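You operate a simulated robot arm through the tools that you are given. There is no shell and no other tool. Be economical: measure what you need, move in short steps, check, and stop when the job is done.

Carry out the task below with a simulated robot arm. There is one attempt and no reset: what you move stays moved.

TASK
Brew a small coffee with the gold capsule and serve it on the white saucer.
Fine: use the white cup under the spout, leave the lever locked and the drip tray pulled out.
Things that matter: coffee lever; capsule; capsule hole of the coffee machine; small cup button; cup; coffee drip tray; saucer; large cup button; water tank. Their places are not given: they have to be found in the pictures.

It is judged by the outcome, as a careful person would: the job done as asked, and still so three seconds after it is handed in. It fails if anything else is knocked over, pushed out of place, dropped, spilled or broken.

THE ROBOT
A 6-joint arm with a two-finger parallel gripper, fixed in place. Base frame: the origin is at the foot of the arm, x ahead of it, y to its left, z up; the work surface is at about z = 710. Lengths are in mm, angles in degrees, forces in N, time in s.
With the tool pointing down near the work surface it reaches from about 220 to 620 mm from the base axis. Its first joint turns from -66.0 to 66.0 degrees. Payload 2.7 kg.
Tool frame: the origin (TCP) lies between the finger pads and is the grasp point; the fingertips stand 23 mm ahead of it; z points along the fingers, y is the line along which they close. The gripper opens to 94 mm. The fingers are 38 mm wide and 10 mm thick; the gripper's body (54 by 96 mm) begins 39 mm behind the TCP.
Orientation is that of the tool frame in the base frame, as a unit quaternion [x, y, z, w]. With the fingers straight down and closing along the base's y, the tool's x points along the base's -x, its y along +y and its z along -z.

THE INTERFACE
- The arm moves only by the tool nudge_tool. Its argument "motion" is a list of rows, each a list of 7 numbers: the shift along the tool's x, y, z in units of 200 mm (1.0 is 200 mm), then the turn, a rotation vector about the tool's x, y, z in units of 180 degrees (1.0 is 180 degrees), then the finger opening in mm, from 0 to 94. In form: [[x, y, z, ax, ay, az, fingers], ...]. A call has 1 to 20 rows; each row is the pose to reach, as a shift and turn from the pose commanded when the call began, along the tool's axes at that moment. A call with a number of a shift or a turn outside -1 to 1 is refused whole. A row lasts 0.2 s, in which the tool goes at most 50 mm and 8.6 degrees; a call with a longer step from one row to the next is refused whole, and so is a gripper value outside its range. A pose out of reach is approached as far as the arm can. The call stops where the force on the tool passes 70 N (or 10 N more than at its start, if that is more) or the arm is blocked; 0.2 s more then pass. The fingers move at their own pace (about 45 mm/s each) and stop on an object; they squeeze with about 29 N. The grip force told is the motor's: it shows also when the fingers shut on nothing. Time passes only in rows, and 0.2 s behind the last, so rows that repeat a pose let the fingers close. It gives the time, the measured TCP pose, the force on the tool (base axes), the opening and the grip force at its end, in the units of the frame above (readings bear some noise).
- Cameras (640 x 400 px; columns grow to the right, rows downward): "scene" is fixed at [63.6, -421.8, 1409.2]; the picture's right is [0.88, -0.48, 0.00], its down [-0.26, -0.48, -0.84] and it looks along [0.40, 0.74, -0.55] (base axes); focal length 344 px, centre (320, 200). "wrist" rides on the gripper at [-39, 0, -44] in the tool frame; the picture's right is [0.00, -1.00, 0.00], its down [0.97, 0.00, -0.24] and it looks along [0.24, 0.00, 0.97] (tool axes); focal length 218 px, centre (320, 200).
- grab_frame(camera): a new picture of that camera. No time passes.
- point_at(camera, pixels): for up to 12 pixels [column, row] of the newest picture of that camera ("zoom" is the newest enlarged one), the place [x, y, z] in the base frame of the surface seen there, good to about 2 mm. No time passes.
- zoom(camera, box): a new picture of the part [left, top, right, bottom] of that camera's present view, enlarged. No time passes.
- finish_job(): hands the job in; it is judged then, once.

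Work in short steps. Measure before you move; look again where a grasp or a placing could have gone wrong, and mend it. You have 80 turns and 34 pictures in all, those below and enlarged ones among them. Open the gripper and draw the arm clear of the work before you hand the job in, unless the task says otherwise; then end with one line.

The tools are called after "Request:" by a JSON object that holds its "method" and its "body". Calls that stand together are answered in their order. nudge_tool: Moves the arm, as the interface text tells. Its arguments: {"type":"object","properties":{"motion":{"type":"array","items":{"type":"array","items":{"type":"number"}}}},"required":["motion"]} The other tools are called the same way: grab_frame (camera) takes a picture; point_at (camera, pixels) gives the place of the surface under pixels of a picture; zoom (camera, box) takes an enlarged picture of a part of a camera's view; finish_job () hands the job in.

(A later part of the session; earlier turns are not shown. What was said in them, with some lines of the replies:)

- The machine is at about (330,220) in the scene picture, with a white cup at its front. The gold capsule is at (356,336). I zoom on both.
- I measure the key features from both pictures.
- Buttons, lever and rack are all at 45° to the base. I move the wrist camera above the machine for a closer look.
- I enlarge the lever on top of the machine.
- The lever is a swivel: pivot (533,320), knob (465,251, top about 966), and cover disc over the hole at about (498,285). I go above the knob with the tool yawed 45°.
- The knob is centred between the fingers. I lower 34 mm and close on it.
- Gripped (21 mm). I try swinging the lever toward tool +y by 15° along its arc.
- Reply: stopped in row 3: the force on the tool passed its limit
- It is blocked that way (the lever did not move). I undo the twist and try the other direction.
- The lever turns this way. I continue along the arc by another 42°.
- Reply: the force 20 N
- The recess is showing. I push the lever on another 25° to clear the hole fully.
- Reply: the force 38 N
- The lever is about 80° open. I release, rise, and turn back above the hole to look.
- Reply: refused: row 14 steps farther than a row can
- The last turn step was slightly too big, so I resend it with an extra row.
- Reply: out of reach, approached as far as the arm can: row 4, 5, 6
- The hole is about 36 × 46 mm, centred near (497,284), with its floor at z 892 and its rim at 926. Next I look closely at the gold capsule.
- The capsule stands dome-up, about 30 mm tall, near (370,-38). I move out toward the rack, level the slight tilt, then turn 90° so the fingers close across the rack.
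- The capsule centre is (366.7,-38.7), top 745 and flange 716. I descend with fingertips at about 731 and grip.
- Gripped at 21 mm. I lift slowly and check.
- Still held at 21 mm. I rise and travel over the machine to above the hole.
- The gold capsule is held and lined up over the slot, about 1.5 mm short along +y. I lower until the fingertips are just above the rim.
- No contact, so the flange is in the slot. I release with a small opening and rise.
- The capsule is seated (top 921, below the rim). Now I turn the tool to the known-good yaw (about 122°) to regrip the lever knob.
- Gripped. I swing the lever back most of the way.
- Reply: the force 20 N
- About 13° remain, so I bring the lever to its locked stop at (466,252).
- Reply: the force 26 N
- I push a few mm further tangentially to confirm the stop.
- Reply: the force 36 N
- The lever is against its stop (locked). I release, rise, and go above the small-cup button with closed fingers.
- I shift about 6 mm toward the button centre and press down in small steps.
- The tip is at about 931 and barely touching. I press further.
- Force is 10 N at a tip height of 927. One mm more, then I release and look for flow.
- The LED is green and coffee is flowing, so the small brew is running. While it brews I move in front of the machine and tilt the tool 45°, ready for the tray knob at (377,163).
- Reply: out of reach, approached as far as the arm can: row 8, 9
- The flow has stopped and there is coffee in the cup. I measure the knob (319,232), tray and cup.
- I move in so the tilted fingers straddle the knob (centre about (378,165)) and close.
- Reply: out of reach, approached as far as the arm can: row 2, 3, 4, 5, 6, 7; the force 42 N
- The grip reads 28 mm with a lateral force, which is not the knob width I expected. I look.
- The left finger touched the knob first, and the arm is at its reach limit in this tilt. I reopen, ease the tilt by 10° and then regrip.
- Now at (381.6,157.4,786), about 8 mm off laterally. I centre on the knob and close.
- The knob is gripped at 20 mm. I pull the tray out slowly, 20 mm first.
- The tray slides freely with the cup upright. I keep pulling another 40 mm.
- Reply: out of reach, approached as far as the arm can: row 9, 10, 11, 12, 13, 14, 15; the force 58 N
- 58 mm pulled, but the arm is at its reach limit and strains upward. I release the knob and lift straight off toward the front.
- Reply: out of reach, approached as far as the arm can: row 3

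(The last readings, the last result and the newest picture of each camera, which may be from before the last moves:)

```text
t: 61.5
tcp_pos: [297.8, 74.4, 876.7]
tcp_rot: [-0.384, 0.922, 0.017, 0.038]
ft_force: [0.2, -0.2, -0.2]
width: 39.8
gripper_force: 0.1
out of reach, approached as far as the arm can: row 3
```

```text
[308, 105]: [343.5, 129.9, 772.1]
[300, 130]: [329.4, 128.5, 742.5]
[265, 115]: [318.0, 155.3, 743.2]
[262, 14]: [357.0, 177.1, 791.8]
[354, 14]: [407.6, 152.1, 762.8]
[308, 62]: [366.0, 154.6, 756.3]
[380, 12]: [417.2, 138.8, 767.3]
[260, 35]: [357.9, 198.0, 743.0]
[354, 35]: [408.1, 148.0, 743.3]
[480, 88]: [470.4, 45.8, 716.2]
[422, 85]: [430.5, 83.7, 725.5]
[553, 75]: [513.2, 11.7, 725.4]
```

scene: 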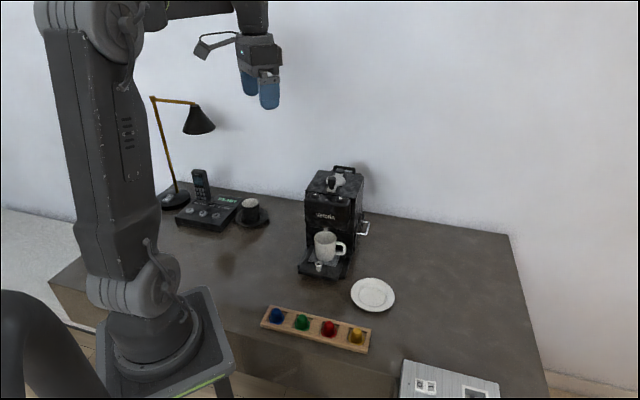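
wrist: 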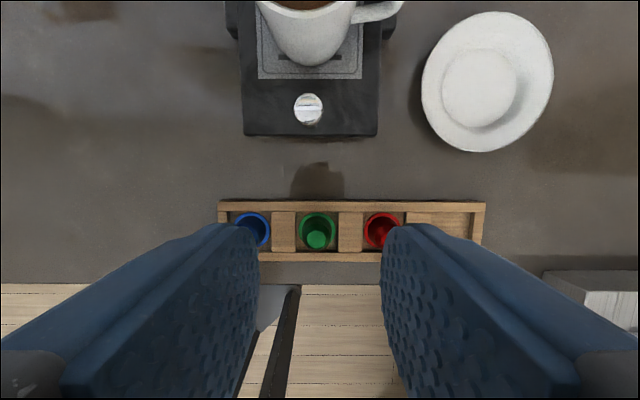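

Tray and cup moved out about 52 mm, cup centre now near (386,173). I rise, level, and turn over the cup with the fingers closing along the machine's axis, to check the clearance to the head.

Request:
{"method": "nudge_tool", "body": {"motion": [[0, 0, -0.2, 0, 0.012, 0, 40], [0, 0, -0.4, 0, 0.025, 0, 40], [0, 0, -0.6, 0, 0.025, 0, 60], [0, 0, -0.7, 0, 0.025, 0, 80], [0, 0, -0.7, 0, 0.025, 0, 80]]}}

Request:
{"method": "nudge_tool", "body": {"motion": [[-0.06, 0.003, 0, 0, 0, 0.045, 80], [-0.12, 0.006, 0, 0, 0, 0.09, 80], [-0.18, 0.01, 0, 0, 0, 0.135, 80], [-0.24, 0.015, 0, 0, 0, 0.18, 80], [-0.3, 0.02, 0, 0, 0, 0.225, 80], [-0.36, 0.025, 0, 0, 0, 0.27, 80], [-0.42, 0.03, 0, 0, 0, 0.315, 80], [-0.48, 0.035, 0, 0, 0, 0.36, 80], [-0.54, 0.039, 0, 0, 0, 0.405, 80], [-0.6, 0.039, 0, 0, 0, 0.45, 80], [-0.661, 0.039, 0, 0, 0, 0.49, 80], [-0.661, 0.039, 0, 0, 0, 0.5, 80], [-0.661, 0.039, 0, 0, 0, 0.5, 80]]}}

Request:
{"method": "grab_frame", "body": {"camera": "wrist"}}

```text
t: 62.7
tcp_pos: [290.6, 67.0, 1017.1]
tcp_rot: [-0.385, 0.923, 0.001, 0.002]
ft_force: [0.1, -0.1, 1.2]
width: 80.1
gripper_force: 0.2
```

```text
t: 65.5
tcp_pos: [377.6, 165.0, 1018.1]
tcp_rot: [0.382, 0.924, 0.002, 0.001]
ft_force: [-0.5, -0.3, 0.5]
width: 80.1
gripper_force: 0.2
```

```text
3 pictures are left
```

wrist: 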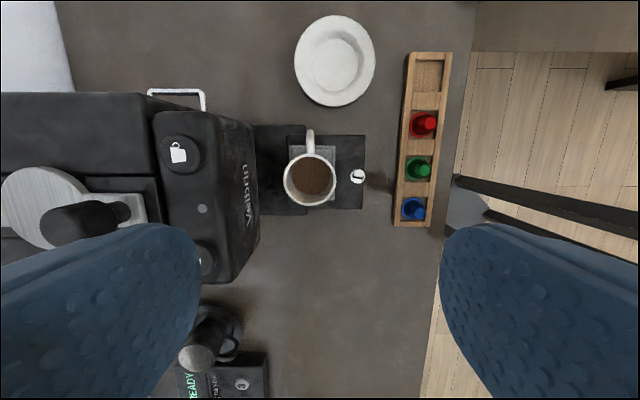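

Request:
{"method": "point_at", "body": {"camera": "wrist", "pixels": [[286, 180], [334, 180], [310, 157], [310, 204], [310, 180], [252, 180], [240, 160], [258, 205], [310, 134], [334, 66], [360, 180], [266, 205]]}}

```text
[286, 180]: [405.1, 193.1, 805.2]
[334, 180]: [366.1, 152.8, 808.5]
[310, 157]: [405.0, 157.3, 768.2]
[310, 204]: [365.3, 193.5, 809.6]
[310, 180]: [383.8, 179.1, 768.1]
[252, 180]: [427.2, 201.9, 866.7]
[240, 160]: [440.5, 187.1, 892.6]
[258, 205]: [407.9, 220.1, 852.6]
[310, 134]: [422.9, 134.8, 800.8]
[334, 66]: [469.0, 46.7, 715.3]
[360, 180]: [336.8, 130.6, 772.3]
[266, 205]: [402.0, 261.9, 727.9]
```

The head front is 49 mm from the cup centre, too tight for the gripper body. I regrip the knob with a smaller tilt (20°) and pull the tray further.

Request:
{"method": "nudge_tool", "body": {"motion": [[0, -0.05, 0, 0, 0, -0.045, 60], [0, -0.1, 0, 0, 0, -0.09, 40], [0, -0.15, 0, 0, 0, -0.135, 40], [0, -0.2, 0, 0, 0, -0.18, 40], [0, -0.25, 0, 0, 0, -0.225, 40], [0, -0.303, 0, 0, 0, -0.27, 40], [0, -0.303, 0.1, 0, 0, -0.315, 40], [0, -0.303, 0.2, 0, 0, -0.36, 40], [0, -0.303, 0.3, 0, 0, -0.405, 40], [0, -0.303, 0.4, 0, 0, -0.45, 40], [0, -0.303, 0.5, 0, 0, -0.49, 40], [0, -0.303, 0.6, 0, 0, -0.5, 40], [0, -0.303, 0.6, 0, 0, -0.5, 40]]}}

Request:
{"method": "nudge_tool", "body": {"motion": [[0, 0, 0.05, 0, -0.04, 0, 40], [0, 0, 0.12, 0, -0.08, 0, 40], [-0.01, 0, 0.2, 0, -0.111, 0, 40], [-0.02, 0, 0.3, 0, -0.111, 0, 40], [-0.03, 0, 0.4, 0, -0.111, 0, 40], [-0.03, 0, 0.45, 0, -0.111, 0, 40], [-0.03, 0, 0.45, 0, -0.111, 0, 40]]}}

```text
t: 68.3
tcp_pos: [334.4, 122.1, 896.4]
tcp_rot: [-0.385, 0.923, 0.0, 0.002]
ft_force: [-0.3, 0.4, 0.0]
width: 40.2
gripper_force: 0.0
```

```text
t: 69.9
tcp_pos: [341.7, 127.2, 807.3]
tcp_rot: [-0.378, 0.909, 0.068, 0.162]
ft_force: [0.1, 0.8, -0.6]
width: 40.2
gripper_force: 0.0
```

Request:
{"method": "nudge_tool", "body": {"motion": [[0.018, 0.004, 0.05, 0, 0, 0, 40], [0.036, 0.004, 0.1, 0, 0, 0, 40], [0.0513, 0.004, 0.141, 0, 0, 0, 40], [0.0513, 0.004, 0.141, 0, 0, 0, 12], [0.0513, 0.004, 0.141, 0, 0, 0, 12], [0.0513, 0.004, 0.141, 0, 0, 0, 12], [0.0513, 0.004, 0.141, 0, 0, 0, 12]]}}

```text
t: 71.5
tcp_pos: [340.1, 127.3, 776.0]
tcp_rot: [-0.379, 0.909, 0.069, 0.161]
ft_force: [-4.6, 6.0, 1.4]
width: 19.9
gripper_force: 45.3
```

Gripped. I pull 20 mm more, slowly, watching the force.

Request:
{"method": "nudge_tool", "body": {"motion": [[0.0047, 0, -0.0017, 0, 0, 0, 12], [0.0118, 0, -0.0043, 0, 0, 0, 12], [0.0235, 0, -0.0086, 0, 0, 0, 12], [0.0353, 0, -0.0128, 0, 0, 0, 12], [0.047, 0, -0.0171, 0, 0, 0, 12], [0.0588, 0, -0.0214, 0, 0, 0, 12], [0.0705, 0, -0.0257, 0, 0, 0, 12], [0.0823, 0, -0.0299, 0, 0, 0, 12], [0.094, 0, -0.0342, 0, 0, 0, 12]]}}

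```text
t: 73.5
tcp_pos: [325.1, 112.1, 776.1]
tcp_rot: [-0.378, 0.909, 0.067, 0.162]
ft_force: [1.9, -1.2, -26.7]
width: 20.2
gripper_force: 44.7
```

It moved 21 mm with little axial force but -27 N vertical. I check that the tray is still level.

Request:
{"method": "grab_frame", "body": {"camera": "wrist"}}

Request:
{"method": "point_at", "body": {"camera": "wrist", "pixels": [[240, 225], [400, 225], [245, 140], [395, 140], [320, 60], [320, 30], [250, 60], [390, 60], [320, 120], [240, 180], [400, 180], [320, 10]]}}

```text
2 pictures are left
```

wrist: 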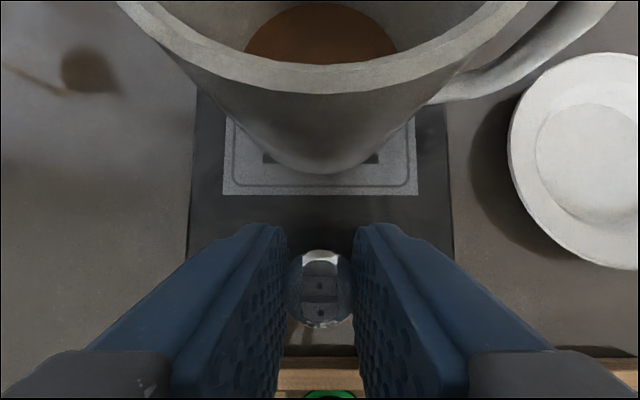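

```text
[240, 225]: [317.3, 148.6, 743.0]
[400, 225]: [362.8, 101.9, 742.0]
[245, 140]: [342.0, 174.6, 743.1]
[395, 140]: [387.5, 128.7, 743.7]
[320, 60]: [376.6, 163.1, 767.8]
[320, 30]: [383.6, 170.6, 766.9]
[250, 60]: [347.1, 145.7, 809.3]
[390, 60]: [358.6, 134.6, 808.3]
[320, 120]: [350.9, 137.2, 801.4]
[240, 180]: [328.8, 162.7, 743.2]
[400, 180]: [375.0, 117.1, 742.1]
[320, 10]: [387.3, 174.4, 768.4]
```

The tray is level at 743 and the cup upright. The cup centre is now about (371,158), 70 mm from the head. I release and rise.

Request:
{"method": "nudge_tool", "body": {"motion": [[0, 0, 0, 0, 0, 0, 26], [0, 0, 0, 0, 0, 0, 40], [0, 0, 0, 0, 0, 0, 40], [0, 0, -0.05, 0, 0, 0, 40], [0, 0, -0.15, 0, 0, 0, 40], [0, 0, -0.3, 0, 0, 0, 40], [0, 0, -0.5, 0, 0.04, 0, 60], [0, 0, -0.7, 0, 0.08, 0, 80], [0, 0, -0.9, 0, 0.111, 0, 80], [0, 0, -0.9, 0, 0.111, 0, 80]]}}

```text
t: 75.7
tcp_pos: [282.3, 69.2, 944.7]
tcp_rot: [-0.384, 0.923, 0.0, 0.001]
ft_force: [-0.2, 0.9, 0.9]
width: 79.9
gripper_force: 0.1
```

I turn over the cup with the fingers closing front-to-back and check alignment.

Request:
{"method": "nudge_tool", "body": {"motion": [[-0.05, 0, 0, 0, 0, 0.045, 80], [-0.1, 0, 0, 0, 0, 0.09, 80], [-0.16, 0, 0, 0, 0, 0.135, 80], [-0.22, 0, 0, 0, 0, 0.18, 80], [-0.28, 0, 0, 0, 0, 0.225, 80], [-0.34, 0, 0, 0, 0, 0.27, 80], [-0.4, 0, 0, 0, 0, 0.315, 80], [-0.46, 0, 0, 0, 0, 0.36, 80], [-0.52, 0, 0, 0, 0, 0.405, 80], [-0.58, 0, 0, 0, 0, 0.45, 80], [-0.628, 0, 0, 0, 0, 0.49, 80], [-0.628, 0, 0, 0, 0, 0.5, 80], [-0.628, 0, 0, 0, 0, 0.5, 80]]}}

Request:
{"method": "grab_frame", "body": {"camera": "wrist"}}

```text
t: 78.5
tcp_pos: [369.6, 159.0, 947.0]
tcp_rot: [0.382, 0.924, 0.001, 0.001]
ft_force: [0.0, -0.3, 0.2]
width: 80.0
gripper_force: 0.1
```

```text
1 pictures are left
```

wrist: 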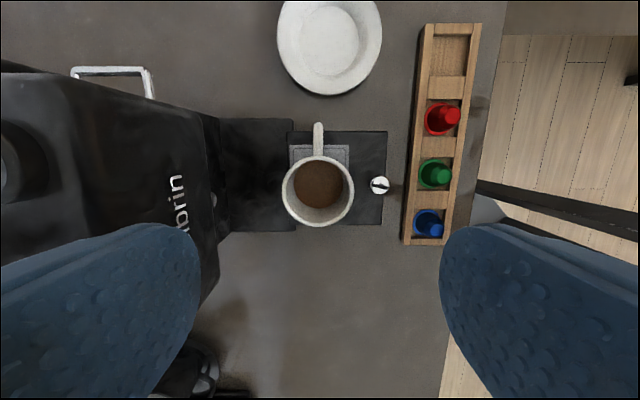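

Request:
{"method": "point_at", "body": {"camera": "wrist", "pixels": [[284, 190], [352, 190], [318, 225], [318, 126], [281, 40], [381, 40], [330, 35], [288, 60], [330, 92], [217, 190], [318, 158]]}}

```text
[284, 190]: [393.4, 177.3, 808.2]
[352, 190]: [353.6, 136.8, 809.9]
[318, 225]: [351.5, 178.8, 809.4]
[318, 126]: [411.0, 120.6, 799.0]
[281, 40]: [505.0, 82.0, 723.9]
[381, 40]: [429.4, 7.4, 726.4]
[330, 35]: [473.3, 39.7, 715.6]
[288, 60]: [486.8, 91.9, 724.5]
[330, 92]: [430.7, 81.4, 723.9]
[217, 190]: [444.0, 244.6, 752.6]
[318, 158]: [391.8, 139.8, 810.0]
```

The cup centre is (371.5,159), rim 809. The saucer centre is about (469,44.5). I descend to TCP z 783 and close on the cup.

Request:
{"method": "nudge_tool", "body": {"motion": [[-0.003, 0.006, 0.2, 0, 0, 0, 80], [-0.003, 0.006, 0.4, 0, 0, 0, 80], [-0.003, 0.006, 0.6, 0, 0, 0, 80], [-0.003, 0.006, 0.73, 0, 0, 0, 80], [-0.003, 0.006, 0.79, 0, 0, 0, 80], [-0.003, 0.006, 0.82, 0, 0, 0, 80], [-0.003, 0.006, 0.82, 0, 0, 0, 80]]}}

Request:
{"method": "nudge_tool", "body": {"motion": [[0, 0, 0, 0, 0, 0, 70], [0, 0, 0, 0, 0, 0, 62], [0, 0, 0, 0, 0, 0, 50], [0, 0, 0, 0, 0, 0, 45], [0, 0, 0, 0, 0, 0, 45]]}}

```text
t: 80.1
tcp_pos: [372.1, 158.0, 781.9]
tcp_rot: [0.381, 0.925, 0.001, 0.001]
ft_force: [0.2, -0.4, 0.0]
width: 80.0
gripper_force: 0.1
```

```text
t: 81.3
tcp_pos: [372.5, 158.7, 781.4]
tcp_rot: [0.381, 0.924, 0.002, 0.0]
ft_force: [-0.1, -0.4, 0.3]
width: 58.3
gripper_force: 29.2
```

The cup is held at 58 mm. I lift it gently.

Request:
{"method": "nudge_tool", "body": {"motion": [[0, 0, -0.01, 0, 0, 0, 45], [0, 0, -0.03, 0, 0, 0, 45], [0, 0, -0.06, 0, 0, 0, 45], [0, 0, -0.1, 0, 0, 0, 45], [0, 0, -0.14, 0, 0, 0, 45], [0, 0, -0.18, 0, 0, 0, 45], [0, 0, -0.21, 0, 0, 0, 45], [0, 0, -0.22, 0, 0, 0, 45]]}}

Request:
{"method": "nudge_tool", "body": {"motion": [[-0.01, 0, 0, 0, 0, 0, 45], [-0.03, -0.002, 0, 0, 0, 0, 45], [-0.06, -0.005, 0, 0, 0, 0, 45], [-0.1, -0.008, 0, 0, 0, 0, 45], [-0.15, -0.012, 0, 0, 0, 0, 45], [-0.205, -0.017, 0, 0, 0, 0, 45], [-0.26, -0.021, 0, 0, 0, 0, 45], [-0.32, -0.026, 0, 0, 0, 0, 45], [-0.38, -0.031, 0, 0, 0, 0, 45], [-0.44, -0.035, 0, 0, 0, 0, 45], [-0.5, -0.04, 0, 0, 0, 0, 45], [-0.555, -0.045, 0, 0, 0, 0, 45], [-0.61, -0.049, 0, 0, 0, 0, 45], [-0.65, -0.052, 0, 0, 0, 0, 45], [-0.685, -0.055, 0, 0, 0, 0, 45], [-0.71, -0.057, 0, 0, 0, 0, 45], [-0.73, -0.059, 0, 0, 0, 0, 45], [-0.742, -0.06, 0, 0, 0, 0, 45], [-0.746, -0.06, 0, 0, 0, 0, 45], [-0.746, -0.06, 0, 0, 0, 0, 45]]}}

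```text
t: 83.1
tcp_pos: [371.3, 158.6, 825.5]
tcp_rot: [0.382, 0.924, 0.001, 0.001]
ft_force: [-0.3, 0.0, -1.6]
width: 58.6
gripper_force: 28.6
```

```text
t: 87.3
tcp_pos: [469.5, 44.0, 825.3]
tcp_rot: [0.382, 0.924, 0.001, 0.0]
ft_force: [-0.8, -1.5, -2.0]
width: 58.4
gripper_force: 29.1
```

The cup is over the saucer (469.5,44). Its bottom is about 38.5 mm below the TCP, so contact should come near TCP z 754. I lower gently.

Request:
{"method": "nudge_tool", "body": {"motion": [[0, 0, 0.02, 0, 0, 0, 45], [0, 0, 0.06, 0, 0, 0, 45], [0, 0, 0.11, 0, 0, 0, 45], [0, 0, 0.16, 0, 0, 0, 45], [0, 0, 0.21, 0, 0, 0, 45], [0, 0, 0.26, 0, 0, 0, 45], [0, 0, 0.295, 0, 0, 0, 45], [0, 0, 0.32, 0, 0, 0, 45], [0, 0, 0.335, 0, 0, 0, 45], [0, 0, 0.343, 0, 0, 0, 45], [0, 0, 0.348, 0, 0, 0, 45], [0, 0, 0.348, 0, 0, 0, 45]]}}

```text
t: 89.9
tcp_pos: [469.3, 45.6, 755.6]
tcp_rot: [0.381, 0.925, 0.002, 0.001]
ft_force: [0.7, 0.9, -1.2]
width: 58.0
gripper_force: 29.4
```

Request:
{"method": "nudge_tool", "body": {"motion": [[0, 0, 0.003, 0, 0, 0, 45], [0, 0, 0.006, 0, 0, 0, 45], [0, 0, 0.006, 0, 0, 0, 45]]}}

```text
t: 90.7
tcp_pos: [468.9, 47.5, 754.9]
tcp_rot: [0.381, 0.925, 0.002, 0.001]
ft_force: [-0.6, 0.0, -0.7]
width: 58.5
gripper_force: 29.1
```

Request:
{"method": "nudge_tool", "body": {"motion": [[0, 0, 0.004, 0, 0, 0, 45], [0, 0, 0.008, 0, 0, 0, 45], [0, 0, 0.008, 0, 0, 0, 45]]}}

```text
t: 91.5
tcp_pos: [469.7, 46.1, 755.0]
tcp_rot: [0.381, 0.925, 0.003, 0.003]
ft_force: [-0.4, 3.7, 15.9]
width: 58.6
gripper_force: 28.7
```

Contact on the saucer (16 N). I ease off slightly, then open slowly and rise.

Request:
{"method": "nudge_tool", "body": {"motion": [[0, 0, -0.005, 0, 0, 0, 45], [0, 0, -0.005, 0, 0, 0, 60], [0, 0, -0.005, 0, 0, 0, 66], [0, 0, -0.005, 0, 0, 0, 72], [0, 0, -0.005, 0, 0, 0, 76], [0, 0, -0.03, 0, 0, 0, 76], [0, 0, -0.1, 0, 0, 0, 76], [0, 0, -0.25, 0, 0, 0, 76], [0, 0, -0.45, 0, 0, 0, 76], [0, 0, -0.65, 0, 0, 0, 76], [0, 0, -0.85, 0, 0, 0, 76], [0, 0, -1.0, 0, 0, 0, 76]]}}

Request:
{"method": "nudge_tool", "body": {"motion": [[0, -0.2, -0.2, 0, 0, 0, 76], [0, -0.4, -0.4, 0, 0, 0, 76], [0, -0.55, -0.55, 0, 0, 0, 76], [0, -0.55, -0.7, 0, 0, 0, 76], [0, -0.55, -0.7, 0, 0, 0, 76]]}}

Request:
{"method": "grab_frame", "body": {"camera": "scene"}}

```text
t: 94.1
tcp_pos: [467.9, 44.8, 953.9]
tcp_rot: [0.381, 0.924, 0.002, 0.001]
ft_force: [-0.3, 0.3, -0.7]
width: 76.0
gripper_force: 0.1
```

```text
refused: row 1 steps farther than a row can; nothing moved
```

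```text
0 pictures are left
```

scene: 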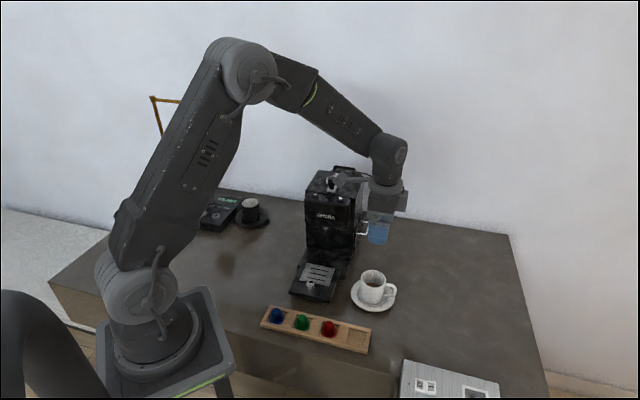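

The cup sits upright on the saucer, the tray is pulled out, the lever is locked, and the open gripper is clear above the work.

Request:
{"method": "finish_job", "body": {}}

```text
The job is handed in.
```

The job is handed in: I brewed a small coffee with the gold capsule in the white cup and set it on the white saucer, leaving the lever locked and the drip tray pulled out.
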